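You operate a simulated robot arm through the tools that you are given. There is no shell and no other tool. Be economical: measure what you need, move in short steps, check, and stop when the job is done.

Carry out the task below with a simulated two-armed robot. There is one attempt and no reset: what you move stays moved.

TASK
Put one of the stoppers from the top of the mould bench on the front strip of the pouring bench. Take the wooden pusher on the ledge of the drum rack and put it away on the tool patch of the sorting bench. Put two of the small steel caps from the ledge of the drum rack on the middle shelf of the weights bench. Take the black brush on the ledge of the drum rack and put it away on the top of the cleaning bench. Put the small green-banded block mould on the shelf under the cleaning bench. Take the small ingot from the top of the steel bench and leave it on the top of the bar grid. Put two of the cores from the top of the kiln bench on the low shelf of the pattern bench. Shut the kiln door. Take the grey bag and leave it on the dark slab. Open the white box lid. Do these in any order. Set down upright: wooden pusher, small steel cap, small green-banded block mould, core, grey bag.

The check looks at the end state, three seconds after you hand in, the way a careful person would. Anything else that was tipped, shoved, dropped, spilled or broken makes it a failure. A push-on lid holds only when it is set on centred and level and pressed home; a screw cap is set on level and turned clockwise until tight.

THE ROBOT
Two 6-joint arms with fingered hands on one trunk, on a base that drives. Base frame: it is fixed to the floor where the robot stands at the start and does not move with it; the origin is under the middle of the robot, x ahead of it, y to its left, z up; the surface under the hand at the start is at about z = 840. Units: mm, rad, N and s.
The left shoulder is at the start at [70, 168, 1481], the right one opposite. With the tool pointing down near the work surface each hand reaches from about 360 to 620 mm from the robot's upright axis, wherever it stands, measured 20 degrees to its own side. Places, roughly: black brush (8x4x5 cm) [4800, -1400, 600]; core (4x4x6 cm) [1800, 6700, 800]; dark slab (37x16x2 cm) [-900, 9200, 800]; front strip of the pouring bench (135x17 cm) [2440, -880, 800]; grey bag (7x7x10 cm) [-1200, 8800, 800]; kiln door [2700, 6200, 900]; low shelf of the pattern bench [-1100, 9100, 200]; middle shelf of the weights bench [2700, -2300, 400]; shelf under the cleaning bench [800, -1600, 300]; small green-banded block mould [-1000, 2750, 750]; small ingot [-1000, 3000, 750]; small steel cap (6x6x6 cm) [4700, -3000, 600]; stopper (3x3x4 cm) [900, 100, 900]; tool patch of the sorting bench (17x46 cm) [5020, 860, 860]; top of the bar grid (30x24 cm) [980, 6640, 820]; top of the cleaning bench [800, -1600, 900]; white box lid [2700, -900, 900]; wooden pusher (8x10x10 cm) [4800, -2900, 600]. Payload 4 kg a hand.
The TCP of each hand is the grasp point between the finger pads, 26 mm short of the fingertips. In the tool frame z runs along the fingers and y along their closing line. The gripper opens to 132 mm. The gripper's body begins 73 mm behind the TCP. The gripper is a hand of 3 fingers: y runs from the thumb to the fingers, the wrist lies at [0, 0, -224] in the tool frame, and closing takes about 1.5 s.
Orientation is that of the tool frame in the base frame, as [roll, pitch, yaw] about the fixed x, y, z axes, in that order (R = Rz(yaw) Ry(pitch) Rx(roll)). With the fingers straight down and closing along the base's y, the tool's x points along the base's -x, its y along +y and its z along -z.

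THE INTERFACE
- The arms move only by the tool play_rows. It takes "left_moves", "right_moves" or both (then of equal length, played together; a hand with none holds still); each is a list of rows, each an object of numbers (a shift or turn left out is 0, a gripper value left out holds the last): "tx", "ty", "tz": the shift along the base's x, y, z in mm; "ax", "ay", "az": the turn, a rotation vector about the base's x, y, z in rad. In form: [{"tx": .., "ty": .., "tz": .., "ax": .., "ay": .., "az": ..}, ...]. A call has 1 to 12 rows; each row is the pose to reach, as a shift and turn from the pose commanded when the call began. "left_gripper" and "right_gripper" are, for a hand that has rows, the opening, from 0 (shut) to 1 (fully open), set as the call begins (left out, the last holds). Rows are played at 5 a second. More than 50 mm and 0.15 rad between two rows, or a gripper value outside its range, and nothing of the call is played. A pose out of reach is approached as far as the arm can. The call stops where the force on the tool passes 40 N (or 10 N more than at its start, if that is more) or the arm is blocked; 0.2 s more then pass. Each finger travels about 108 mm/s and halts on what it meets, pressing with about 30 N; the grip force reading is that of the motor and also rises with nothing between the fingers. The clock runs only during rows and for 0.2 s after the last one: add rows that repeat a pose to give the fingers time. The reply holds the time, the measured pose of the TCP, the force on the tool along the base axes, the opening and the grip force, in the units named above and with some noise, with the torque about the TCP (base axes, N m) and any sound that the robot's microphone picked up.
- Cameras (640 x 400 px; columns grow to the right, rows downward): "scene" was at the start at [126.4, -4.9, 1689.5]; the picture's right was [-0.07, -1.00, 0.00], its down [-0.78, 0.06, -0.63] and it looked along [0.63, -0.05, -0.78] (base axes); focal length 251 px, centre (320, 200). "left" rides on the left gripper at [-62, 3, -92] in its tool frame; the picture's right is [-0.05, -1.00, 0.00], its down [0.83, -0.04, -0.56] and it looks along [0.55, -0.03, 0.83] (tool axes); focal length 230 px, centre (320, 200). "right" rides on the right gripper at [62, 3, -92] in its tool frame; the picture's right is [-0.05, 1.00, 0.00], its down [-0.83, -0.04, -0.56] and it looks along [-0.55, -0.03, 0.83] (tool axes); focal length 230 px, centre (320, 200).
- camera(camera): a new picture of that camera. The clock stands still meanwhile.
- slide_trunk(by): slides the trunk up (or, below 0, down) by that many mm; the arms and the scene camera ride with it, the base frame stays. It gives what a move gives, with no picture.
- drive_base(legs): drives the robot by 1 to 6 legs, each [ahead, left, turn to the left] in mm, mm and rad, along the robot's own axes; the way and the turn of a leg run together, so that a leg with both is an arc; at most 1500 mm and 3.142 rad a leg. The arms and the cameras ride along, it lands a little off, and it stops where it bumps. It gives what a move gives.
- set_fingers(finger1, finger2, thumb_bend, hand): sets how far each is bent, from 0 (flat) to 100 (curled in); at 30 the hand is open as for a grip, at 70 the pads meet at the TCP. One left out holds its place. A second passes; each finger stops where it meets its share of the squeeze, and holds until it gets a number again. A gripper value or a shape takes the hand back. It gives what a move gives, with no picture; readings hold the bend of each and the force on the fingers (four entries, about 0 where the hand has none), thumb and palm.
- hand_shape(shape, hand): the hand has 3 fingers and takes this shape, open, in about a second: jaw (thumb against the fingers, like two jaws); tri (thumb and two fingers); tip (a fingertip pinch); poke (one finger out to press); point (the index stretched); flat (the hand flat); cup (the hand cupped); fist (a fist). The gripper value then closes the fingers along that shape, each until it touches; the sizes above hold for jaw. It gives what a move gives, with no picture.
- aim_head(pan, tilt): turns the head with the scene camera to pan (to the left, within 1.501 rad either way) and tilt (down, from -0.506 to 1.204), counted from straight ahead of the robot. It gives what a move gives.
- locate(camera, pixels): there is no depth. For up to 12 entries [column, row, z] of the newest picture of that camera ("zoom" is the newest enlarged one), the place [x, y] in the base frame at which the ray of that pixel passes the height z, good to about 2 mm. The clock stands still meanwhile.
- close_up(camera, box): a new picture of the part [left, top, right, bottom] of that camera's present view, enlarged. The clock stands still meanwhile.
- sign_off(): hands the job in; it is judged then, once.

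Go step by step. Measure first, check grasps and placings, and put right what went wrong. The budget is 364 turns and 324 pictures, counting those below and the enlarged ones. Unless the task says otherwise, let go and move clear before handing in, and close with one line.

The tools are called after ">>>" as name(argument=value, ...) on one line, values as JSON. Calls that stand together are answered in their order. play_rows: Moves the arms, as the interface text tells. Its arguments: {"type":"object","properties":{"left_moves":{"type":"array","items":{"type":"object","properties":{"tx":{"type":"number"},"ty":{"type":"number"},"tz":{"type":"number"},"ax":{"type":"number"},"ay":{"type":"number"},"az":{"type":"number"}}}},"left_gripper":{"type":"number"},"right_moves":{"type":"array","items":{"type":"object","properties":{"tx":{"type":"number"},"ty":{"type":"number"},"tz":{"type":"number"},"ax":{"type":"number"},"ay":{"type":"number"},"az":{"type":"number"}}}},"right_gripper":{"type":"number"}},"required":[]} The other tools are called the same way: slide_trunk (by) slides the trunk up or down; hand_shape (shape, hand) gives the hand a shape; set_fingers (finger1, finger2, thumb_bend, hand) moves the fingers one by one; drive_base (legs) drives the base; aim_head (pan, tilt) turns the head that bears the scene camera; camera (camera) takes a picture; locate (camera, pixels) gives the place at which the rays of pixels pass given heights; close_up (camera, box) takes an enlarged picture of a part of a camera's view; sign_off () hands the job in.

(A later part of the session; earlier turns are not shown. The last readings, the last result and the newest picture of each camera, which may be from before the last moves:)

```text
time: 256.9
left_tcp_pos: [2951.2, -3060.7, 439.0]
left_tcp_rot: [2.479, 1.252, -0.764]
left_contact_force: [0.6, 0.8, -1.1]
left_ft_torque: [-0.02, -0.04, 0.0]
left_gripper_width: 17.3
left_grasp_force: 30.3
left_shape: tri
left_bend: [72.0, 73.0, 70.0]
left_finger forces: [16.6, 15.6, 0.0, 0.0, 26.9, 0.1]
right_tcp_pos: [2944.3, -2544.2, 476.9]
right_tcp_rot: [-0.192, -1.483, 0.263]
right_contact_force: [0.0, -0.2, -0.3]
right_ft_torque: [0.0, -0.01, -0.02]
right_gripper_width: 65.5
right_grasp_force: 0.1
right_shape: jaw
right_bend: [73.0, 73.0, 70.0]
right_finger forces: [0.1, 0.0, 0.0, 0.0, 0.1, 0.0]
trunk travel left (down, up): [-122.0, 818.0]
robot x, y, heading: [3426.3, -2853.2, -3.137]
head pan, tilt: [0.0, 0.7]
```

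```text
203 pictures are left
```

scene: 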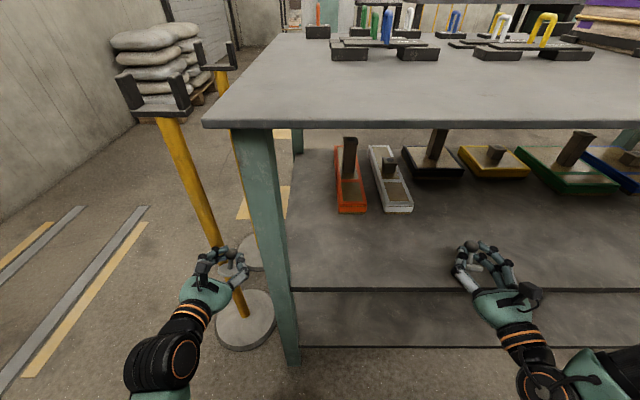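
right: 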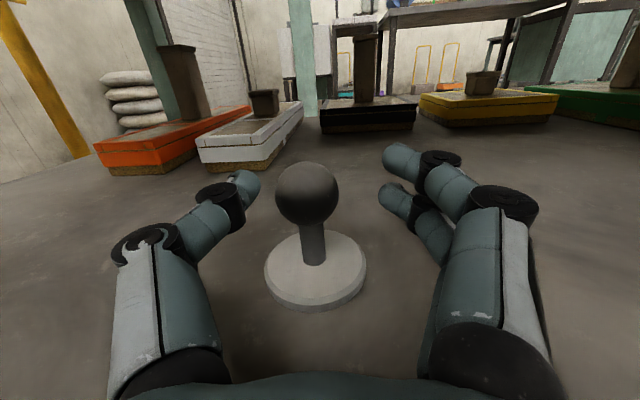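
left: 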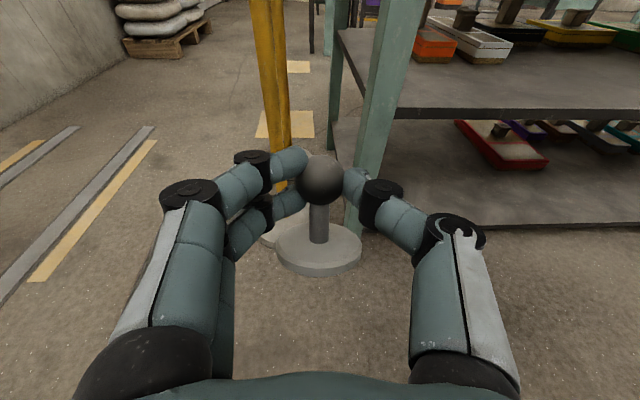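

Cap A stands upright on the middle shelf. Back straight out.

>>> drive_base(legs=[[-350, 0, 0]])

>>> camera(camera="left")

>>> camera(camera="scene")

```text
time: 259.1
left_tcp_pos: [3291.6, -3057.1, 438.9]
left_tcp_rot: [2.48, 1.251, -0.776]
left_contact_force: [-0.1, 0.1, -1.0]
left_ft_torque: [0.02, 0.01, 0.02]
left_gripper_width: 17.1
left_grasp_force: 29.8
left_shape: tri
left_bend: [72.0, 73.0, 70.0]
left_finger forces: [16.6, 15.7, 0.1, 0.0, 26.8, 0.0]
right_tcp_pos: [3289.8, -2541.2, 477.6]
right_tcp_rot: [-0.193, -1.483, 0.252]
right_contact_force: [0.3, -0.9, -0.5]
right_ft_torque: [0.01, 0.01, 0.01]
right_gripper_width: 65.4
right_grasp_force: 0.0
right_shape: jaw
right_bend: [73.0, 73.0, 70.0]
right_finger forces: [0.0, 0.0, 0.0, 0.0, 0.0, 0.1]
trunk travel left (down, up): [-122.0, 818.0]
robot x, y, heading: [3767.4, -2856.5, 3.128]
head pan, tilt: [0.0, 0.7]
```

```text
202 pictures are left
```

left: 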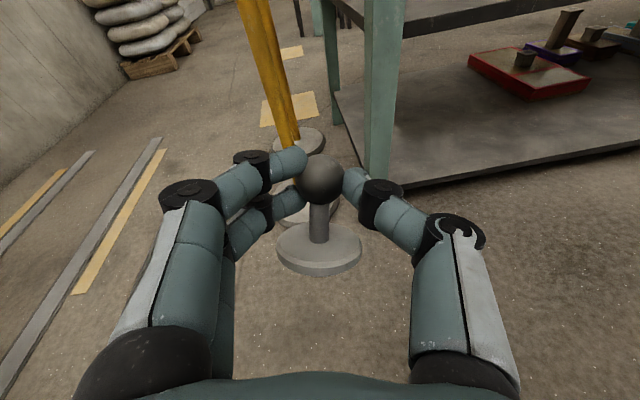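

```text
201 pictures are left
```

scene: 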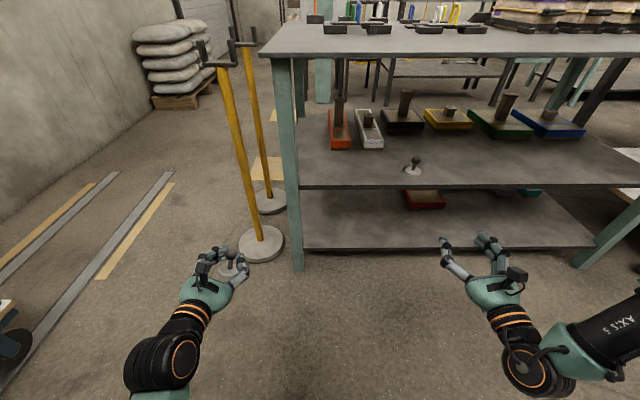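

Now the left cap: by my estimate its axis is tilted ~30°. Rotate the left hand to bring it upright.

>>> play_rows(left_moves=[{"ty": -10, "ax": 0.05, "ay": 0.1}, {"ty": -20, "ax": 0.1, "ay": 0.2}, {"ty": -30, "ax": 0.15, "ay": 0.3}, {"ty": -40, "ax": 0.2, "ay": 0.4}, {"ty": -50, "ax": 0.24, "ay": 0.48}])

>>> camera(camera="left")

>>> close_up(camera="scene", box=[160, 220, 290, 310])

```text
time: 260.3
left_tcp_pos: [3290.3, -3108.0, 438.8]
left_tcp_rot: [0.018, 1.319, 3.071]
left_contact_force: [0.0, 0.3, -0.8]
left_ft_torque: [-0.02, -0.03, -0.01]
left_gripper_width: 17.2
left_grasp_force: 30.2
left_shape: tri
left_bend: [72.0, 73.0, 70.0]
left_finger forces: [16.7, 16.0, 0.0, 0.0, 26.8, 0.0]
left hand out of reach, approached as far as the arm can: row 4
right_tcp_pos: [3289.9, -2540.8, 478.0]
right_tcp_rot: [-0.191, -1.483, 0.252]
right_contact_force: [-0.3, -0.1, 0.4]
right_ft_torque: [0.0, -0.04, -0.01]
right_gripper_width: 65.4
right_grasp_force: 0.0
right_shape: jaw
right_bend: [73.0, 73.0, 70.0]
right_finger forces: [0.0, 0.0, 0.1, 0.0, 0.1, 0.1]
trunk travel left (down, up): [-122.0, 818.0]
robot x, y, heading: [3770.5, -2858.5, 3.132]
head pan, tilt: [0.0, 0.7]
```

```text
200 pictures are left
```

left: 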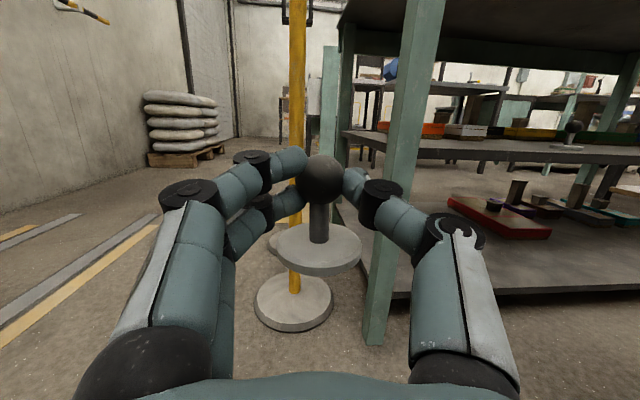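

```text
4.44 times, centred on (225, 265) of scene
```

zoom: 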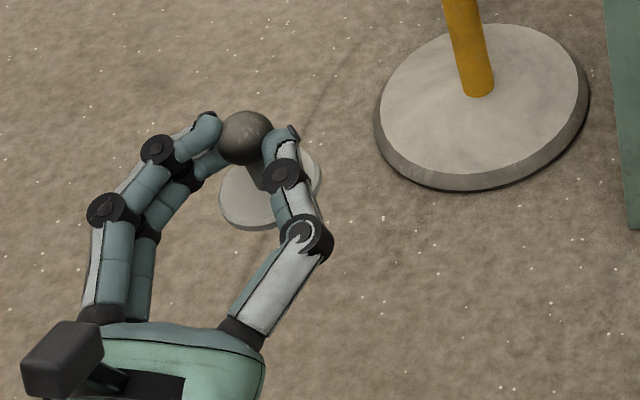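

The left cap is now upright. Raise trunk 65 mm, shift the base right (+y) and retract the right hand a bit.

>>> slide_trunk(by=65)

>>> play_rows(right_moves=[{"tx": 40, "tz": 5}, {"tx": 80, "tz": 10}, {"tx": 110, "tz": 10}], right_gripper=0.0)

>>> drive_base(legs=[[0, -370, 0], [300, 0, 0.01]])

>>> camera(camera="left")

>>> camera(camera="scene")

```text
time: 261.4
left_tcp_pos: [3290.5, -3107.7, 505.2]
left_tcp_rot: [0.022, 1.319, 3.075]
left_contact_force: [0.3, 0.0, -1.6]
left_ft_torque: [0.0, -0.01, -0.01]
left_gripper_width: 17.2
left_grasp_force: 30.1
left_shape: tri
left_bend: [72.0, 73.0, 70.0]
left_finger forces: [16.6, 16.1, 0.0, 0.0, 26.7, 0.1]
right_tcp_pos: [3289.5, -2540.9, 542.5]
right_tcp_rot: [-0.193, -1.486, 0.252]
right_contact_force: [0.7, -0.3, 0.1]
right_ft_torque: [0.0, 0.0, -0.04]
right_gripper_width: 65.5
right_grasp_force: 0.1
right_shape: jaw
right_bend: [73.0, 73.0, 70.0]
right_finger forces: [0.0, 0.0, 0.0, 0.1, 0.0, 0.0]
trunk travel left (down, up): [-187.0, 753.0]
robot x, y, heading: [3769.6, -2858.3, 3.134]
head pan, tilt: [0.0, 0.7]
```

```text
time: 262.2
left_tcp_pos: [3291.4, -3107.7, 504.6]
left_tcp_rot: [0.019, 1.32, 3.075]
left_contact_force: [-0.6, 0.0, -1.6]
left_ft_torque: [0.01, 0.0, -0.06]
left_gripper_width: 17.5
left_grasp_force: 30.2
left_shape: tri
left_bend: [72.0, 73.0, 70.0]
left_finger forces: [16.7, 16.1, 0.0, 0.0, 26.6, 0.1]
right_tcp_pos: [3394.1, -2549.6, 536.8]
right_tcp_rot: [-0.162, -1.483, 0.226]
right_contact_force: [0.3, 0.2, -0.1]
right_ft_torque: [-0.03, -0.02, 0.01]
right_gripper_width: 0.0
right_grasp_force: 30.1
right_shape: jaw
right_bend: [67.0, 67.0, 67.0]
right_finger forces: [0.0, 0.0, 0.0, 0.0, 0.0, 0.0]
right hand out of reach, approached as far as the arm can: row 2, 3
trunk travel left (down, up): [-187.0, 753.0]
robot x, y, heading: [3766.9, -2855.9, 3.136]
head pan, tilt: [0.0, 0.7]
```

```text
time: 266.2
left_tcp_pos: [2997.0, -2734.5, 503.4]
left_tcp_rot: [0.021, 1.319, 3.074]
left_contact_force: [-0.6, 0.1, -1.1]
left_ft_torque: [0.0, -0.04, -0.01]
left_gripper_width: 17.3
left_grasp_force: 30.4
left_shape: tri
left_bend: [72.0, 73.0, 70.0]
left_finger forces: [16.8, 16.1, 0.1, 0.0, 26.8, 0.1]
right_tcp_pos: [3100.7, -2175.1, 535.9]
right_tcp_rot: [-0.187, -1.483, 0.247]
right_contact_force: [0.9, -0.7, 0.9]
right_ft_torque: [0.03, -0.02, 0.03]
right_gripper_width: 0.0
right_grasp_force: 29.8
right_shape: jaw
right_bend: [67.0, 67.0, 67.0]
right_finger forces: [0.1, 0.0, 0.1, 0.0, 0.0, 0.0]
trunk travel left (down, up): [-187.0, 753.0]
robot x, y, heading: [3476.8, -2483.5, 3.136]
head pan, tilt: [0.0, 0.7]
```

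```text
198 pictures are left
```

left: 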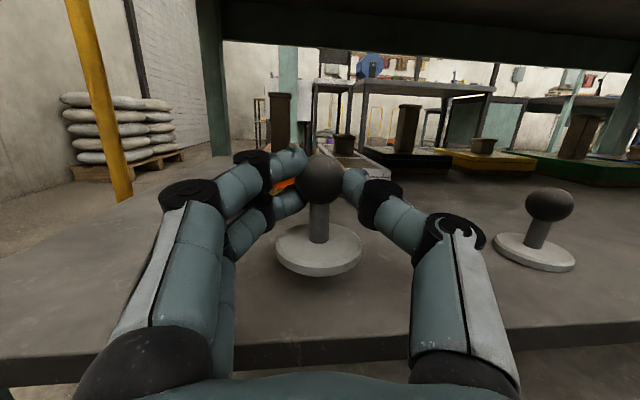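

```text
197 pictures are left
```

scene: 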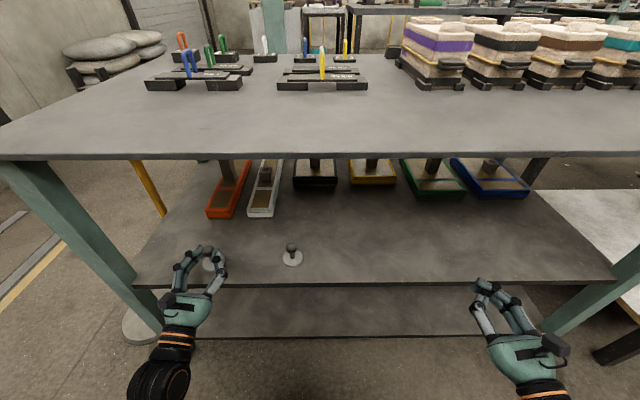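

Advance the left hand ~55 mm further over the shelf and lower to contact.

>>> play_rows(left_moves=[{"tx": -25}, {"tx": -50}, {"tx": -55, "tz": -8}, {"tx": -55, "tz": -16}, {"tx": -55, "tz": -22}])

>>> play_rows(left_moves=[{"tz": -2}, {"tz": -4}, {"tz": -6}, {"tz": -8}, {"tz": -10}, {"tz": -12}, {"tz": -14}, {"tz": -16}])

>>> camera(camera="left")

```text
time: 267.4
left_tcp_pos: [2942.4, -2734.5, 483.9]
left_tcp_rot: [0.021, 1.318, 3.073]
left_contact_force: [0.4, 0.0, 1.1]
left_ft_torque: [-0.05, -0.15, -0.04]
left_gripper_width: 17.3
left_grasp_force: 30.0
left_shape: tri
left_bend: [72.0, 73.0, 70.0]
left_finger forces: [16.7, 16.1, 0.0, 0.1, 26.7, 1.6]
right_tcp_pos: [3100.7, -2175.4, 535.3]
right_tcp_rot: [-0.187, -1.484, 0.248]
right_contact_force: [0.1, -0.3, 0.0]
right_ft_torque: [0.0, 0.0, 0.0]
right_gripper_width: 0.0
right_grasp_force: 29.8
right_shape: jaw
right_bend: [67.0, 67.0, 67.0]
right_finger forces: [0.0, 0.0, 0.1, 0.1, 0.1, 0.1]
trunk travel left (down, up): [-187.0, 753.0]
robot x, y, heading: [3474.5, -2482.8, 3.129]
head pan, tilt: [0.0, 0.7]
```

```text
time: 268.7
left_tcp_pos: [2943.8, -2732.8, 482.9]
left_tcp_rot: [0.043, 1.293, 3.093]
left_contact_force: [10.9, 0.6, 16.1]
left_ft_torque: [-0.5, -1.77, 0.35]
left_gripper_width: 17.2
left_grasp_force: 29.7
left_shape: tri
left_bend: [72.0, 73.0, 70.0]
left_finger forces: [16.7, 16.2, 0.0, 0.0, 26.7, 20.6]
right_tcp_pos: [3102.6, -2174.6, 535.4]
right_tcp_rot: [-0.188, -1.48, 0.248]
right_contact_force: [-0.7, 0.0, -0.4]
right_ft_torque: [0.0, 0.01, 0.0]
right_gripper_width: 0.0
right_grasp_force: 29.7
right_shape: jaw
right_bend: [67.0, 67.0, 67.0]
right_finger forces: [0.1, 0.0, 0.0, 0.0, 0.1, 0.1]
trunk travel left (down, up): [-187.0, 753.0]
robot x, y, heading: [3475.4, -2485.4, 3.127]
head pan, tilt: [0.0, 0.7]
stopped in row 6 (left hand): the force on the tool passed its limit at 42 N (the readings are from after the stop); the commanded pose is now the measured one
```

```text
196 pictures are left
```

left: 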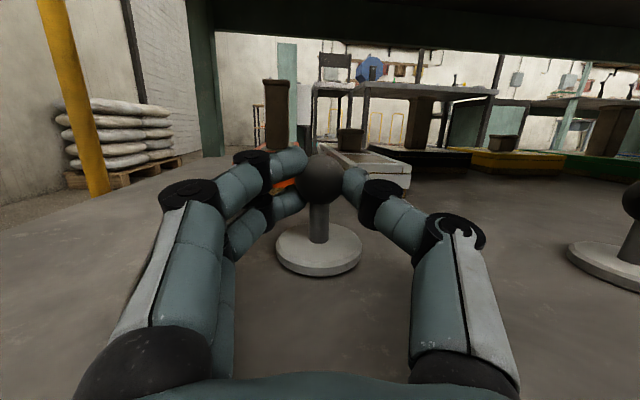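

The palm is touching the shelf edge (20 N) because the hand points up. Lift, tilt the hand level, back 15 mm and lower again.

>>> play_rows(left_moves=[{"tz": 15}, {"tz": 20, "tx": 15, "ay": -0.12}, {"tz": 20, "tx": 15, "ay": -0.24}, {"tz": 12, "tx": 15, "ay": -0.24}, {"tz": 4, "tx": 15, "ay": -0.24}])

>>> play_rows(left_moves=[{"tz": -3}, {"tz": -6}, {"tz": -9}, {"tz": -12}, {"tz": -15}, {"tz": -18}])

>>> camera(camera="left")

```text
time: 269.9
left_tcp_pos: [2957.6, -2732.7, 486.8]
left_tcp_rot: [-0.348, 1.532, 2.701]
left_contact_force: [2.2, 0.7, 6.6]
left_ft_torque: [0.0, 0.18, 0.02]
left_gripper_width: 17.4
left_grasp_force: 30.1
left_shape: tri
left_bend: [72.0, 73.0, 70.0]
left_finger forces: [19.1, 14.2, 0.0, 0.0, 27.0, 0.0]
left hand out of reach, approached as far as the arm can: row 2
right_tcp_pos: [3101.2, -2175.5, 537.1]
right_tcp_rot: [-0.19, -1.481, 0.25]
right_contact_force: [-0.4, 0.4, 0.1]
right_ft_torque: [0.0, 0.0, 0.0]
right_gripper_width: 0.0
right_grasp_force: 30.3
right_shape: jaw
right_bend: [67.0, 67.0, 67.0]
right_finger forces: [0.0, 0.1, 0.0, 0.1, 0.1, 0.0]
trunk travel left (down, up): [-187.0, 753.0]
robot x, y, heading: [3475.3, -2486.1, 3.13]
head pan, tilt: [0.0, 0.7]
```

```text
time: 271.1
left_tcp_pos: [2957.6, -2732.1, 483.2]
left_tcp_rot: [-0.145, 1.504, 2.901]
left_contact_force: [1.1, -0.2, 12.4]
left_ft_torque: [-0.02, 0.27, 0.05]
left_gripper_width: 18.2
left_grasp_force: 29.1
left_shape: tri
left_bend: [73.0, 73.0, 70.0]
left_finger forces: [22.9, 15.9, 0.0, 0.0, 26.9, 0.0]
right_tcp_pos: [3102.1, -2175.5, 535.5]
right_tcp_rot: [-0.185, -1.481, 0.245]
right_contact_force: [1.7, 1.1, 0.4]
right_ft_torque: [0.01, 0.0, -0.04]
right_gripper_width: 0.1
right_grasp_force: 30.4
right_shape: jaw
right_bend: [67.0, 67.0, 67.0]
right_finger forces: [0.0, 0.0, 0.1, 0.0, 0.1, 0.0]
trunk travel left (down, up): [-187.0, 753.0]
robot x, y, heading: [3478.6, -2488.1, 3.134]
head pan, tilt: [0.0, 0.7]
stopped in row 6 (left hand): the force on the tool passed its limit at 41 N (the readings are from after the stop); the commanded pose is now the measured one
```

```text
195 pictures are left
```

left: 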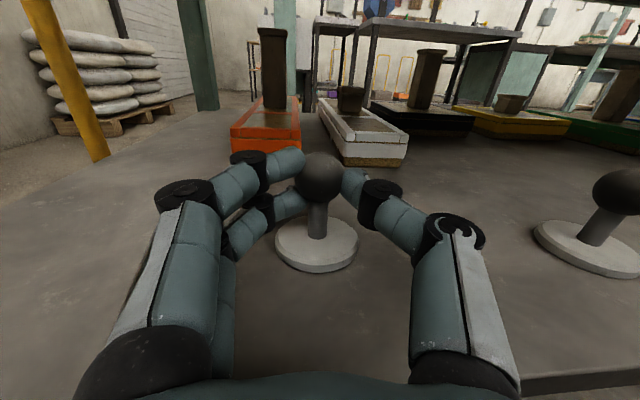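

The disc is on the shelf now. Open and back out.

>>> play_rows(left_moves=[{"tz": 2}, {"tz": 2}], left_gripper=0.2)

>>> play_rows(left_moves=[{}, {}, {}], left_gripper=0.5)

>>> camera(camera="left")

```text
time: 271.7
left_tcp_pos: [2958.1, -2732.5, 478.9]
left_tcp_rot: [-0.224, 1.518, 2.824]
left_contact_force: [1.1, 0.1, -0.3]
left_ft_torque: [0.0, 0.01, 0.0]
left_gripper_width: 26.5
left_grasp_force: 0.0
left_shape: tri
left_bend: [73.0, 73.0, 70.0]
left_finger forces: [0.0, 0.0, 0.0, 0.0, 0.1, 0.1]
right_tcp_pos: [3100.7, -2176.9, 535.5]
right_tcp_rot: [-0.189, -1.482, 0.246]
right_contact_force: [-0.4, -0.8, -0.3]
right_ft_torque: [0.02, 0.01, 0.01]
right_gripper_width: 0.0
right_grasp_force: 29.9
right_shape: jaw
right_bend: [67.0, 67.0, 67.0]
right_finger forces: [0.0, 0.0, 0.1, 0.1, 0.0, 0.1]
trunk travel left (down, up): [-187.0, 753.0]
robot x, y, heading: [3478.2, -2485.7, 3.133]
head pan, tilt: [0.0, 0.7]
```

```text
time: 272.5
left_tcp_pos: [2957.7, -2732.1, 480.5]
left_tcp_rot: [-0.196, 1.514, 2.846]
left_contact_force: [0.5, -0.3, -0.8]
left_ft_torque: [-0.02, 0.0, 0.01]
left_gripper_width: 65.1
left_grasp_force: 0.0
left_shape: tri
left_bend: [73.0, 73.0, 70.0]
left_finger forces: [0.0, 0.1, 0.0, 0.0, 0.0, 0.0]
right_tcp_pos: [3101.5, -2176.5, 536.6]
right_tcp_rot: [-0.189, -1.484, 0.247]
right_contact_force: [-0.9, -0.8, -0.2]
right_ft_torque: [-0.03, -0.01, -0.02]
right_gripper_width: 0.0
right_grasp_force: 29.7
right_shape: jaw
right_bend: [67.0, 67.0, 67.0]
right_finger forces: [0.1, 0.0, 0.0, 0.1, 0.1, 0.0]
trunk travel left (down, up): [-187.0, 753.0]
robot x, y, heading: [3475.3, -2480.9, 3.13]
head pan, tilt: [0.0, 0.7]
```

```text
194 pictures are left
```

left: 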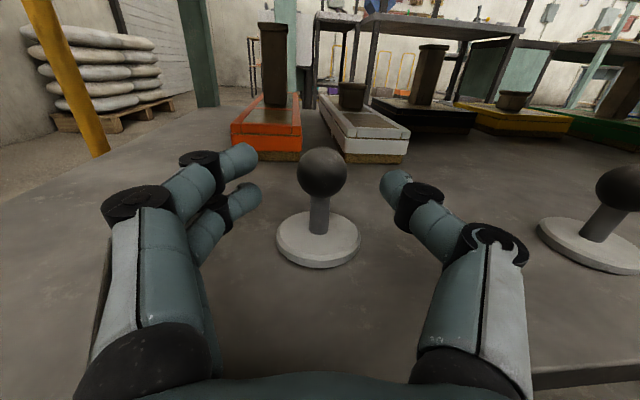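

Both caps are upright on the middle shelf. Back out, then bring both hands back to pointing down.

>>> drive_base(legs=[[-400, 0, 0]])

>>> play_rows(left_moves=[{"ay": -0.14}, {"ay": -0.28}, {"ay": -0.42}, {"ay": -0.56}, {"ay": -0.7}, {"ay": -0.84}, {"ay": -0.98}, {"ay": -1.12}, {"ay": -1.26}, {"ay": -1.4}, {"ay": -1.54}, {"ay": -1.64}], right_moves=[{"ay": -0.14}, {"ay": -0.28}, {"ay": -0.42}, {"ay": -0.56}, {"ay": -0.7}, {"ay": -0.84}, {"ay": -0.98}, {"ay": -1.12}, {"ay": -1.26}, {"ay": -1.4}, {"ay": -1.54}, {"ay": -1.66}])

>>> slide_trunk(by=400)

>>> camera(camera="scene")

```text
time: 275.0
left_tcp_pos: [3348.0, -2736.9, 480.6]
left_tcp_rot: [-0.196, 1.514, 2.851]
left_contact_force: [-0.5, -0.6, -0.6]
left_ft_torque: [-0.04, -0.02, 0.03]
left_gripper_width: 65.3
left_grasp_force: 0.1
left_shape: tri
left_bend: [73.0, 73.0, 70.0]
left_finger forces: [0.0, 0.0, 0.1, 0.0, 0.1, 0.1]
right_tcp_pos: [3490.5, -2180.8, 536.4]
right_tcp_rot: [-0.186, -1.484, 0.25]
right_contact_force: [0.4, -0.5, 0.4]
right_ft_torque: [0.04, 0.01, -0.01]
right_gripper_width: 0.0
right_grasp_force: 30.1
right_shape: jaw
right_bend: [67.0, 67.0, 67.0]
right_finger forces: [0.0, 0.0, 0.0, 0.0, 0.1, 0.0]
trunk travel left (down, up): [-187.0, 753.0]
robot x, y, heading: [3865.5, -2483.5, 3.131]
head pan, tilt: [0.0, 0.7]
```

```text
time: 277.6
left_tcp_pos: [3315.9, -2786.8, 375.4]
left_tcp_rot: [-3.046, 0.018, 0.015]
left_contact_force: [-0.7, -0.2, -0.5]
left_ft_torque: [0.0, 0.03, 0.0]
left_gripper_width: 65.6
left_grasp_force: 0.0
left_shape: tri
left_bend: [73.0, 73.0, 70.0]
left_finger forces: [0.1, 0.0, 0.0, 0.0, 0.0, 0.1]
left hand out of reach, approached as far as the arm can: row 9, 10, 11, 12
right_tcp_pos: [3544.7, -2217.7, 426.3]
right_tcp_rot: [-3.073, -0.095, 3.098]
right_contact_force: [-0.3, -0.2, 0.5]
right_ft_torque: [0.05, 0.05, 0.02]
right_gripper_width: 0.1
right_grasp_force: 30.0
right_shape: jaw
right_bend: [67.0, 67.0, 67.0]
right_finger forces: [0.0, 0.0, 0.1, 0.1, 0.0, 0.0]
right hand out of reach, approached as far as the arm can: row 1, 2, 3, 4, 5, 6, 7, 8, 9, 10, 11, 12
trunk travel left (down, up): [-187.0, 753.0]
robot x, y, heading: [3862.2, -2490.6, 3.137]
head pan, tilt: [0.0, 0.7]
```

```text
time: 281.4
left_tcp_pos: [3315.6, -2786.3, 774.5]
left_tcp_rot: [-3.046, 0.015, 0.019]
left_contact_force: [0.0, -0.3, -0.5]
left_ft_torque: [-0.01, 0.02, 0.0]
left_gripper_width: 65.6
left_grasp_force: 0.2
left_shape: tri
left_bend: [73.0, 73.0, 70.0]
left_finger forces: [0.0, 0.0, 0.1, 0.1, 0.0, 0.0]
right_tcp_pos: [3543.9, -2217.5, 826.5]
right_tcp_rot: [-3.072, -0.096, 3.098]
right_contact_force: [-0.2, -1.0, 0.3]
right_ft_torque: [0.0, -0.02, 0.02]
right_gripper_width: 0.2
right_grasp_force: 30.6
right_shape: jaw
right_bend: [67.0, 67.0, 67.0]
right_finger forces: [0.1, 0.0, 0.0, 0.0, 0.0, 0.0]
trunk travel left (down, up): [-587.0, 353.0]
robot x, y, heading: [3865.6, -2484.0, 3.13]
head pan, tilt: [0.0, 0.7]
```

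```text
193 pictures are left
```

scene: 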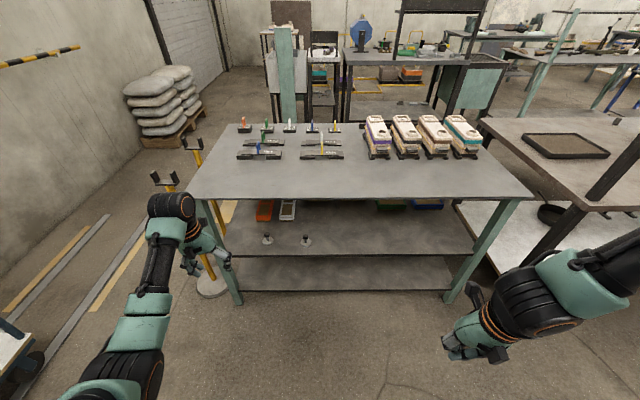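

Right hand back to its nominal yaw, then turn around toward the rack again.

>>> play_rows(right_moves=[{"az": -0.14}, {"az": -0.28}, {"az": -0.42}, {"az": -0.56}, {"az": -0.7}, {"az": -0.84}, {"az": -0.98}, {"az": -1.12}, {"az": -1.26}, {"az": -1.4}, {"az": -1.54}, {"az": -1.68}])

>>> play_rows(right_moves=[{"az": -0.14}, {"az": -0.28}, {"az": -0.42}, {"az": -0.56}, {"az": -0.7}, {"az": -0.84}, {"az": -0.98}, {"az": -1.12}, {"az": -1.26}, {"az": -1.38}])

>>> hand_shape(hand="left", shape="jaw")

>>> drive_base(legs=[[40, 0, 0], [0, 0, -1.571], [0, 0, -1.571]])

```text
time: 284.0
left_tcp_pos: [3315.8, -2786.6, 774.5]
left_tcp_rot: [-3.047, 0.014, 0.018]
left_contact_force: [-0.4, 0.7, 0.9]
left_ft_torque: [-0.01, 0.0, -0.02]
left_gripper_width: 65.5
left_grasp_force: 0.0
left_shape: tri
left_bend: [73.0, 73.0, 70.0]
left_finger forces: [0.0, 0.0, 0.0, 0.0, 0.0, 0.0]
right_tcp_pos: [3548.6, -2179.1, 831.4]
right_tcp_rot: [-3.072, -0.092, 1.414]
right_contact_force: [-0.5, -0.2, -0.6]
right_ft_torque: [0.01, -0.01, -0.02]
right_gripper_width: 0.0
right_grasp_force: 29.9
right_shape: jaw
right_bend: [67.0, 67.0, 67.0]
right_finger forces: [0.0, 0.0, 0.0, 0.1, 0.0, 0.1]
right hand out of reach, approached as far as the arm can: row 2, 3, 4, 5, 6, 7, 8, 9, 10, 11, 12
trunk travel left (down, up): [-587.0, 353.0]
robot x, y, heading: [3868.3, -2489.8, 3.134]
head pan, tilt: [0.0, 0.7]
```

```text
time: 286.2
left_tcp_pos: [3315.4, -2786.2, 774.1]
left_tcp_rot: [-3.047, 0.015, 0.018]
left_contact_force: [0.6, 0.3, -0.5]
left_ft_torque: [0.03, 0.0, 0.03]
left_gripper_width: 65.9
left_grasp_force: 0.1
left_shape: tri
left_bend: [73.0, 73.0, 70.0]
left_finger forces: [0.0, 0.0, 0.0, 0.1, 0.0, 0.0]
right_tcp_pos: [3552.3, -2173.6, 832.0]
right_tcp_rot: [-3.075, -0.096, 0.036]
right_contact_force: [0.0, 0.5, 0.3]
right_ft_torque: [0.0, 0.01, 0.01]
right_gripper_width: 0.0
right_grasp_force: 29.8
right_shape: jaw
right_bend: [67.0, 67.0, 67.0]
right_finger forces: [0.1, 0.0, 0.1, 0.0, 0.1, 0.1]
right hand out of reach, approached as far as the arm can: row 2, 3, 4, 5, 6, 7, 8, 9, 10
trunk travel left (down, up): [-587.0, 353.0]
robot x, y, heading: [3867.2, -2487.9, 3.132]
head pan, tilt: [0.0, 0.7]
```

```text
time: 287.1
left_tcp_pos: [3315.4, -2786.3, 775.1]
left_tcp_rot: [-3.048, 0.016, 0.019]
left_contact_force: [-0.3, 1.1, 0.5]
left_ft_torque: [0.01, 0.0, -0.04]
left_gripper_width: 132.1
left_grasp_force: 0.0
left_shape: jaw
left_bend: [30.0, 30.0, 30.0]
left_finger forces: [0.1, 0.0, 0.0, 0.0, 0.0, 0.0]
right_tcp_pos: [3553.6, -2172.8, 832.6]
right_tcp_rot: [-3.075, -0.096, 0.04]
right_contact_force: [0.0, -0.2, -0.3]
right_ft_torque: [0.0, 0.01, -0.01]
right_gripper_width: 0.0
right_grasp_force: 29.9
right_shape: jaw
right_bend: [67.0, 67.0, 67.0]
right_finger forces: [0.0, 0.0, 0.0, 0.1, 0.0, 0.0]
trunk travel left (down, up): [-587.0, 353.0]
robot x, y, heading: [3866.7, -2487.2, 3.132]
head pan, tilt: [0.0, 0.7]
```

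```text
time: 295.7
left_tcp_pos: [4381.5, -2201.0, 774.1]
left_tcp_rot: [-3.046, 0.017, -3.14]
left_contact_force: [1.3, 0.7, 0.4]
left_ft_torque: [0.0, 0.01, -0.01]
left_gripper_width: 131.5
left_grasp_force: 0.0
left_shape: jaw
left_bend: [30.0, 30.0, 30.0]
left_finger forces: [0.0, 0.0, 0.0, 0.0, 0.1, 0.0]
right_tcp_pos: [4132.6, -2810.0, 832.1]
right_tcp_rot: [-3.073, -0.094, -3.119]
right_contact_force: [-0.6, 0.2, 0.2]
right_ft_torque: [0.0, -0.03, 0.01]
right_gripper_width: 0.2
right_grasp_force: 29.8
right_shape: jaw
right_bend: [67.0, 67.0, 67.0]
right_finger forces: [0.0, 0.0, 0.0, 0.1, 0.0, 0.0]
trunk travel left (down, up): [-587.0, 353.0]
robot x, y, heading: [3826.7, -2487.4, -0.028]
head pan, tilt: [0.0, 0.7]
```

>>> slide_trunk(by=100)

>>> play_rows(left_moves=[{"tx": -45, "ty": -15}, {"tx": -90, "ty": -30}, {"tx": -130, "ty": -45}, {"tx": -150, "ty": -60}], right_moves=[{"tx": 40, "ty": 20}, {"tx": 80, "ty": 40}, {"tx": 120, "ty": 60}, {"tx": 150, "ty": 90, "ax": 0.0, "ay": 0.0}], right_gripper=1.0)

>>> drive_base(legs=[[400, -165, 0.028]])

>>> camera(camera="right")

>>> aim_head(pan=-0.2, tilt=0.9)

>>> camera(camera="scene")

```text
time: 297.0
left_tcp_pos: [4380.9, -2201.7, 874.5]
left_tcp_rot: [-3.048, 0.015, 3.14]
left_contact_force: [0.4, 0.1, 0.5]
left_ft_torque: [0.04, 0.02, -0.05]
left_gripper_width: 131.9
left_grasp_force: 0.1
left_shape: jaw
left_bend: [30.0, 30.0, 30.0]
left_finger forces: [0.1, 0.1, 0.0, 0.1, 0.1, 0.0]
right_tcp_pos: [4132.7, -2809.5, 931.0]
right_tcp_rot: [-3.073, -0.096, -3.121]
right_contact_force: [-0.3, -0.1, -0.4]
right_ft_torque: [0.0, 0.0, 0.02]
right_gripper_width: 0.0
right_grasp_force: 29.6
right_shape: jaw
right_bend: [67.0, 67.0, 67.0]
right_finger forces: [0.1, 0.0, 0.0, 0.0, 0.1, 0.1]
trunk travel left (down, up): [-687.0, 253.0]
robot x, y, heading: [3824.3, -2488.6, -0.026]
head pan, tilt: [0.0, 0.7]
```

```text
time: 298.0
left_tcp_pos: [4229.5, -2226.8, 835.6]
left_tcp_rot: [-3.042, 0.026, -3.14]
left_contact_force: [-1.1, -0.4, 0.2]
left_ft_torque: [0.01, -0.01, 0.02]
left_gripper_width: 131.8
left_grasp_force: 0.1
left_shape: jaw
left_bend: [30.0, 30.0, 30.0]
left_finger forces: [0.1, 0.1, 0.0, 0.0, 0.0, 0.1]
left hand out of reach, approached as far as the arm can: row 1, 2, 3, 4
right_tcp_pos: [4192.4, -2841.8, 948.7]
right_tcp_rot: [-3.076, -0.095, -3.119]
right_contact_force: [0.1, 0.7, -0.6]
right_ft_torque: [0.04, 0.01, -0.01]
right_gripper_width: 131.9
right_grasp_force: 0.1
right_shape: jaw
right_bend: [30.0, 30.0, 30.0]
right_finger forces: [0.1, 0.0, 0.1, 0.0, 0.1, 0.0]
right hand out of reach, approached as far as the arm can: row 1, 2, 3, 4
trunk travel left (down, up): [-687.0, 253.0]
robot x, y, heading: [3824.7, -2488.5, -0.031]
head pan, tilt: [0.0, 0.7]
```

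```text
time: 300.6
left_tcp_pos: [4609.2, -2378.6, 835.1]
left_tcp_rot: [-3.04, 0.024, -3.11]
left_contact_force: [0.0, 1.1, 0.5]
left_ft_torque: [0.04, 0.0, -0.02]
left_gripper_width: 131.9
left_grasp_force: 0.0
left_shape: jaw
left_bend: [30.0, 30.0, 30.0]
left_finger forces: [0.1, 0.0, 0.0, 0.1, 0.1, 0.1]
right_tcp_pos: [4591.1, -2993.5, 947.5]
right_tcp_rot: [-3.075, -0.095, -3.091]
right_contact_force: [0.1, -0.9, 0.0]
right_ft_torque: [0.03, -0.01, 0.01]
right_gripper_width: 131.8
right_grasp_force: 0.0
right_shape: jaw
right_bend: [30.0, 30.0, 30.0]
right_finger forces: [0.0, 0.0, 0.1, 0.0, 0.0, 0.2]
trunk travel left (down, up): [-687.0, 253.0]
robot x, y, heading: [4215.1, -2654.9, 0.007]
head pan, tilt: [0.0, 0.7]
```

```text
192 pictures are left
```

right: 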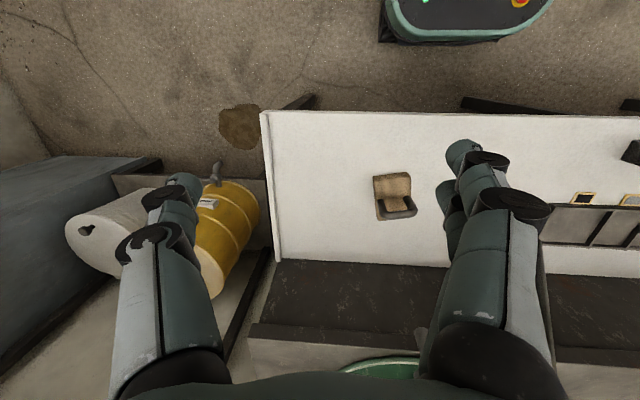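

```text
time: 301.3
left_tcp_pos: [4609.2, -2377.6, 833.8]
left_tcp_rot: [-3.04, 0.026, -3.11]
left_contact_force: [0.4, -0.1, -0.4]
left_ft_torque: [0.0, 0.02, 0.0]
left_gripper_width: 132.1
left_grasp_force: 0.1
left_shape: jaw
left_bend: [30.0, 30.0, 30.0]
left_finger forces: [0.0, 0.0, 0.0, 0.1, 0.0, 0.1]
right_tcp_pos: [4590.7, -2994.4, 948.1]
right_tcp_rot: [-3.073, -0.095, -3.088]
right_contact_force: [0.6, -0.2, 0.8]
right_ft_torque: [0.01, 0.01, -0.01]
right_gripper_width: 131.5
right_grasp_force: 0.1
right_shape: jaw
right_bend: [30.0, 30.0, 30.0]
right_finger forces: [0.0, 0.0, 0.0, 0.1, 0.0, 0.1]
trunk travel left (down, up): [-687.0, 253.0]
robot x, y, heading: [4211.2, -2654.6, 0.004]
head pan, tilt: [-0.201, 0.901]
```

```text
191 pictures are left
```

scene: 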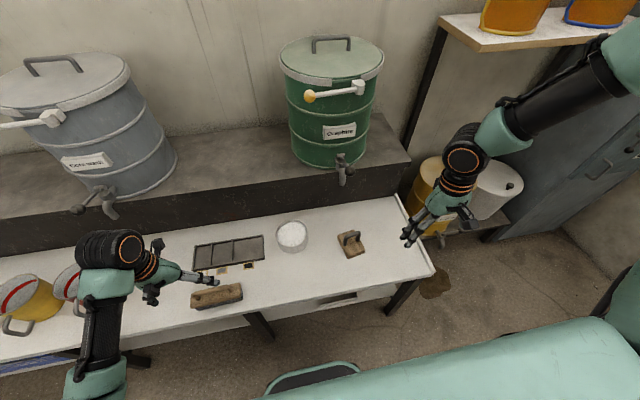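

>>> play_rows(right_moves=[{"tx": 20, "ty": 20, "tz": -20, "ay": 0.05, "ax": 0.03}, {"tx": 45, "ty": 45, "tz": -40, "ay": 0.09, "ax": 0.06, "az": -0.03}, {"tx": 70, "ty": 70, "tz": -60, "ay": 0.09, "ax": 0.06, "az": -0.05}, {"tx": 95, "ty": 95, "tz": -80, "ay": 0.09, "ax": 0.06, "az": -0.05}, {"tx": 110, "ty": 118, "tz": -100, "ay": 0.09, "ax": 0.06, "az": -0.05}])

>>> camera(camera="right")

```text
time: 302.5
left_tcp_pos: [4609.1, -2377.5, 834.7]
left_tcp_rot: [-3.041, 0.025, -3.111]
left_contact_force: [1.0, -0.1, 0.7]
left_ft_torque: [-0.04, -0.01, -0.02]
left_gripper_width: 131.8
left_grasp_force: 0.1
left_shape: jaw
left_bend: [30.0, 30.0, 30.0]
left_finger forces: [0.0, 0.0, 0.1, 0.1, 0.0, 0.1]
right_tcp_pos: [4604.5, -3013.4, 890.4]
right_tcp_rot: [-3.139, -0.181, -3.129]
right_contact_force: [0.8, 0.1, 0.4]
right_ft_torque: [-0.03, -0.02, 0.01]
right_gripper_width: 132.2
right_grasp_force: 0.1
right_shape: jaw
right_bend: [30.0, 30.0, 30.0]
right_finger forces: [0.0, 0.0, 0.0, 0.0, 0.0, 0.0]
right hand out of reach, approached as far as the arm can: row 1, 2, 3, 4, 5
trunk travel left (down, up): [-687.0, 253.0]
robot x, y, heading: [4212.2, -2654.7, 0.011]
head pan, tilt: [-0.201, 0.901]
```

```text
190 pictures are left
```

right: 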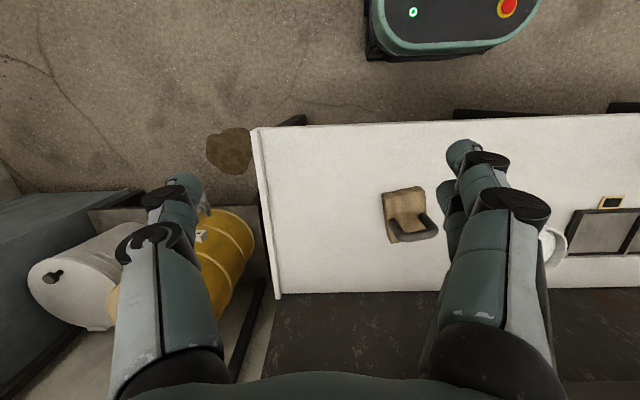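

The right arm is stuck in an awkward elbow branch. I back away and stretch it out straight to let it return to the normal posture.

>>> drive_base(legs=[[-450, 0, 0]])

>>> play_rows(right_moves=[{"tx": 40, "tz": 20}, {"tx": 80, "ty": 10, "tz": 40}, {"tx": 120, "ty": 20, "tz": 60}, {"tx": 160, "ty": 40, "tz": 80}, {"tx": 200, "ty": 60, "tz": 100}, {"tx": 240, "ty": 80, "tz": 110}, {"tx": 270, "ty": 110, "tz": 120}, {"tx": 300, "ty": 140, "tz": 120}, {"tx": 300, "ty": 160, "tz": 120}])

>>> aim_head(pan=-0.6, tilt=0.7)

>>> camera(camera="scene")

```text
time: 305.3
left_tcp_pos: [4153.6, -2380.3, 834.9]
left_tcp_rot: [-3.041, 0.025, -3.106]
left_contact_force: [0.0, 0.4, -0.1]
left_ft_torque: [0.02, -0.04, -0.03]
left_gripper_width: 132.0
left_grasp_force: 0.0
left_shape: jaw
left_bend: [30.0, 30.0, 30.0]
left_finger forces: [0.1, 0.1, 0.1, 0.0, 0.1, 0.0]
right_tcp_pos: [4151.6, -3015.6, 890.4]
right_tcp_rot: [-3.138, -0.182, -3.127]
right_contact_force: [-0.1, -0.1, 0.4]
right_ft_torque: [0.02, 0.04, -0.03]
right_gripper_width: 132.0
right_grasp_force: 0.1
right_shape: jaw
right_bend: [30.0, 30.0, 30.0]
right_finger forces: [0.0, 0.1, 0.1, 0.0, 0.0, 0.1]
trunk travel left (down, up): [-687.0, 253.0]
robot x, y, heading: [3755.7, -2658.0, 0.007]
head pan, tilt: [-0.201, 0.901]
```

```text
time: 307.3
left_tcp_pos: [4153.8, -2380.4, 834.2]
left_tcp_rot: [-3.041, 0.024, -3.105]
left_contact_force: [0.6, 0.9, -0.4]
left_ft_torque: [0.05, 0.03, 0.01]
left_gripper_width: 131.7
left_grasp_force: 0.1
left_shape: jaw
left_bend: [30.0, 30.0, 30.0]
left_finger forces: [0.0, 0.0, 0.1, 0.0, 0.0, 0.0]
right_tcp_pos: [4237.3, -3073.6, 996.7]
right_tcp_rot: [-3.14, -0.181, -3.127]
right_contact_force: [0.4, -0.8, -0.1]
right_ft_torque: [-0.02, -0.01, 0.0]
right_gripper_width: 132.1
right_grasp_force: 0.1
right_shape: jaw
right_bend: [30.0, 30.0, 30.0]
right_finger forces: [0.0, 0.0, 0.0, 0.0, 0.1, 0.1]
right hand out of reach, approached as far as the arm can: row 1, 2, 3, 4, 5, 6, 7, 8, 9
trunk travel left (down, up): [-687.0, 253.0]
robot x, y, heading: [3755.7, -2655.3, 0.011]
head pan, tilt: [-0.201, 0.901]
```

```text
time: 308.1
left_tcp_pos: [4153.5, -2380.6, 833.7]
left_tcp_rot: [-3.038, 0.024, -3.105]
left_contact_force: [0.2, 0.3, 0.1]
left_ft_torque: [-0.01, 0.01, -0.02]
left_gripper_width: 132.2
left_grasp_force: 0.1
left_shape: jaw
left_bend: [30.0, 30.0, 30.0]
left_finger forces: [0.0, 0.0, 0.0, 0.0, 0.1, 0.0]
right_tcp_pos: [4236.2, -3073.8, 996.8]
right_tcp_rot: [-3.139, -0.179, -3.126]
right_contact_force: [-0.8, 0.8, -0.5]
right_ft_torque: [-0.01, 0.03, -0.02]
right_gripper_width: 131.8
right_grasp_force: 0.1
right_shape: jaw
right_bend: [30.0, 30.0, 30.0]
right_finger forces: [0.0, 0.0, 0.0, 0.0, 0.0, 0.1]
trunk travel left (down, up): [-687.0, 253.0]
robot x, y, heading: [3758.7, -2656.9, 0.006]
head pan, tilt: [-0.6, 0.7]
```

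```text
189 pictures are left
```

scene: 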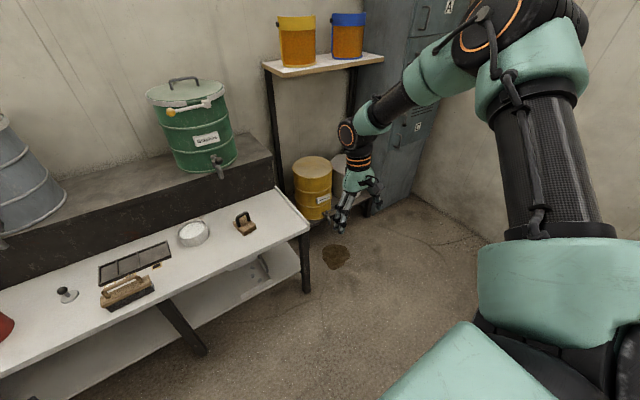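

The elbow is folded up. I extend the hand outward along its current ray until the arm straightens.

>>> play_rows(right_moves=[{"tx": 35, "ty": -22}, {"tx": 70, "ty": -44}, {"tx": 105, "ty": -66}, {"tx": 140, "ty": -88}, {"tx": 175, "ty": -110}, {"tx": 210, "ty": -132}, {"tx": 210, "ty": -132, "tz": -40}, {"tx": 210, "ty": -132, "tz": -80}])

>>> camera(camera="scene")

```text
time: 309.9
left_tcp_pos: [4154.0, -2379.5, 835.0]
left_tcp_rot: [-3.041, 0.024, -3.105]
left_contact_force: [-0.9, -0.1, 0.2]
left_ft_torque: [0.01, -0.01, 0.0]
left_gripper_width: 131.9
left_grasp_force: 0.0
left_shape: jaw
left_bend: [30.0, 30.0, 30.0]
left_finger forces: [0.0, 0.1, 0.1, 0.1, 0.0, 0.0]
right_tcp_pos: [4316.7, -3193.6, 983.9]
right_tcp_rot: [-3.14, -0.178, -3.127]
right_contact_force: [0.1, -0.7, -0.4]
right_ft_torque: [-0.03, 0.01, 0.03]
right_gripper_width: 131.9
right_grasp_force: 0.0
right_shape: jaw
right_bend: [30.0, 30.0, 30.0]
right_finger forces: [0.0, 0.1, 0.0, 0.1, 0.0, 0.1]
right hand out of reach, approached as far as the arm can: row 1, 2, 3, 4, 5, 6, 7, 8
trunk travel left (down, up): [-687.0, 253.0]
robot x, y, heading: [3758.2, -2656.2, 0.008]
head pan, tilt: [-0.6, 0.7]
```

```text
188 pictures are left
```

scene: 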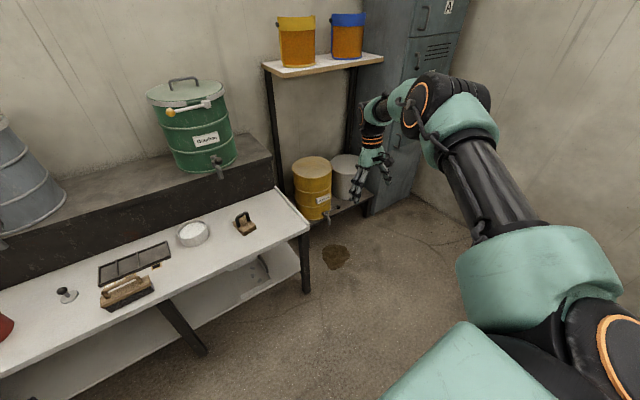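

>>> play_rows(right_moves=[{"tz": -45}, {"tz": -90, "ty": 10}, {"tz": -135, "ty": 25}, {"tz": -180, "ty": 45}, {"tz": -215, "ty": 75}, {"tz": -225, "ty": 115}, {"tz": -225, "ty": 155}, {"tz": -225, "ty": 195}, {"tz": -225, "ty": 235}, {"tz": -225, "ty": 275}])

>>> camera(camera="scene")

```text
time: 312.1
left_tcp_pos: [4154.2, -2380.0, 836.3]
left_tcp_rot: [-3.041, 0.024, -3.104]
left_contact_force: [-0.4, 0.1, -1.3]
left_ft_torque: [-0.02, -0.01, 0.04]
left_gripper_width: 132.1
left_grasp_force: 0.2
left_shape: jaw
left_bend: [30.0, 30.0, 30.0]
left_finger forces: [0.0, 0.0, 0.1, 0.1, 0.1, 0.0]
right_tcp_pos: [4186.9, -3073.5, 813.9]
right_tcp_rot: [3.141, -0.178, -3.124]
right_contact_force: [0.9, 0.0, 0.5]
right_ft_torque: [-0.01, 0.0, -0.02]
right_gripper_width: 131.6
right_grasp_force: 0.1
right_shape: jaw
right_bend: [30.0, 30.0, 30.0]
right_finger forces: [0.1, 0.1, 0.0, 0.0, 0.1, 0.0]
right hand out of reach, approached as far as the arm can: row 1, 2, 3, 4, 5, 6, 7, 8, 9, 10
trunk travel left (down, up): [-687.0, 253.0]
robot x, y, heading: [3758.3, -2658.8, 0.013]
head pan, tilt: [-0.6, 0.7]
```

```text
187 pictures are left
```

scene: 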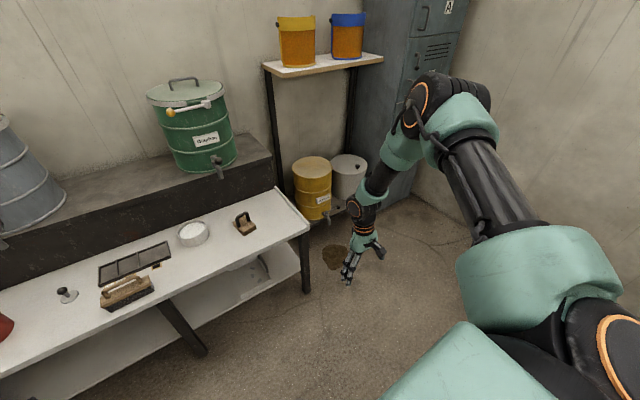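

Test whether yawing the right hand by +π restores its reach.

>>> play_rows(right_moves=[{"az": 0.14}, {"az": 0.28}, {"az": 0.42}, {"az": 0.56}, {"az": 0.7}, {"az": 0.84}, {"az": 0.98}, {"az": 1.12}, {"az": 1.26}, {"az": 1.4}, {"az": 1.54}, {"az": 1.68}])

>>> play_rows(right_moves=[{"az": 0.14}, {"az": 0.28}, {"az": 0.42}, {"az": 0.56}, {"az": 0.7}, {"az": 0.84}, {"az": 0.98}, {"az": 1.12}, {"az": 1.26}, {"az": 1.4}, {"az": 1.46}])

>>> play_rows(right_moves=[{"ty": 40}, {"ty": 80}, {"ty": 120}, {"ty": 160}, {"ty": 200}])

>>> camera(camera="scene")

```text
time: 314.7
left_tcp_pos: [4153.7, -2379.5, 834.0]
left_tcp_rot: [-3.041, 0.024, -3.105]
left_contact_force: [-0.7, 0.0, 0.1]
left_ft_torque: [-0.01, -0.02, 0.0]
left_gripper_width: 131.7
left_grasp_force: 0.1
left_shape: jaw
left_bend: [30.0, 30.0, 30.0]
left_finger forces: [0.1, 0.0, 0.0, 0.0, 0.0, 0.0]
right_tcp_pos: [4184.0, -3079.6, 813.9]
right_tcp_rot: [-3.138, -0.181, -1.445]
right_contact_force: [-0.2, -0.6, -0.7]
right_ft_torque: [0.01, -0.04, 0.01]
right_gripper_width: 132.0
right_grasp_force: 0.1
right_shape: jaw
right_bend: [30.0, 30.0, 30.0]
right_finger forces: [0.0, 0.0, 0.0, 0.0, 0.0, 0.0]
right hand out of reach, approached as far as the arm can: row 2, 3, 4, 5, 6, 7, 8, 9
trunk travel left (down, up): [-687.0, 253.0]
robot x, y, heading: [3759.0, -2655.5, 0.009]
head pan, tilt: [-0.6, 0.7]
```

```text
time: 317.1
left_tcp_pos: [4153.4, -2380.8, 834.5]
left_tcp_rot: [-3.041, 0.025, -3.105]
left_contact_force: [-1.0, -0.4, 1.4]
left_ft_torque: [0.02, 0.02, 0.02]
left_gripper_width: 131.9
left_grasp_force: 0.0
left_shape: jaw
left_bend: [30.0, 30.0, 30.0]
left_finger forces: [0.0, 0.0, 0.0, 0.0, 0.0, 0.0]
right_tcp_pos: [4185.8, -3051.9, 785.6]
right_tcp_rot: [3.141, -0.192, 0.014]
right_contact_force: [-0.2, 0.8, 0.2]
right_ft_torque: [-0.01, -0.03, -0.03]
right_gripper_width: 132.2
right_grasp_force: 0.0
right_shape: jaw
right_bend: [30.0, 30.0, 30.0]
right_finger forces: [0.0, 0.0, 0.1, 0.0, 0.1, 0.0]
right hand out of reach, approached as far as the arm can: row 8, 9, 10, 11
trunk travel left (down, up): [-687.0, 253.0]
robot x, y, heading: [3759.5, -2655.1, 0.01]
head pan, tilt: [-0.6, 0.7]
```

```text
time: 318.3
left_tcp_pos: [4153.5, -2380.3, 835.1]
left_tcp_rot: [-3.043, 0.024, -3.105]
left_contact_force: [-0.1, 0.1, -0.8]
left_ft_torque: [-0.05, 0.0, 0.01]
left_gripper_width: 132.0
left_grasp_force: 0.1
left_shape: jaw
left_bend: [30.0, 30.0, 30.0]
left_finger forces: [0.0, 0.1, 0.1, 0.0, 0.0, 0.0]
right_tcp_pos: [4124.7, -2982.4, 795.4]
right_tcp_rot: [-3.136, -0.182, 0.014]
right_contact_force: [-0.2, -0.2, -0.1]
right_ft_torque: [0.0, 0.01, 0.0]
right_gripper_width: 132.0
right_grasp_force: 0.0
right_shape: jaw
right_bend: [30.0, 30.0, 30.0]
right_finger forces: [0.0, 0.1, 0.0, 0.0, 0.1, 0.0]
right hand out of reach, approached as far as the arm can: row 1, 2, 3, 4, 5
trunk travel left (down, up): [-687.0, 253.0]
robot x, y, heading: [3761.7, -2656.4, 0.008]
head pan, tilt: [-0.6, 0.7]
```

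```text
186 pictures are left
```

scene: 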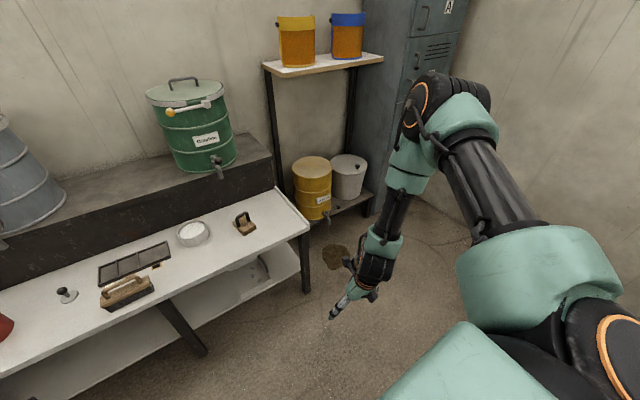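

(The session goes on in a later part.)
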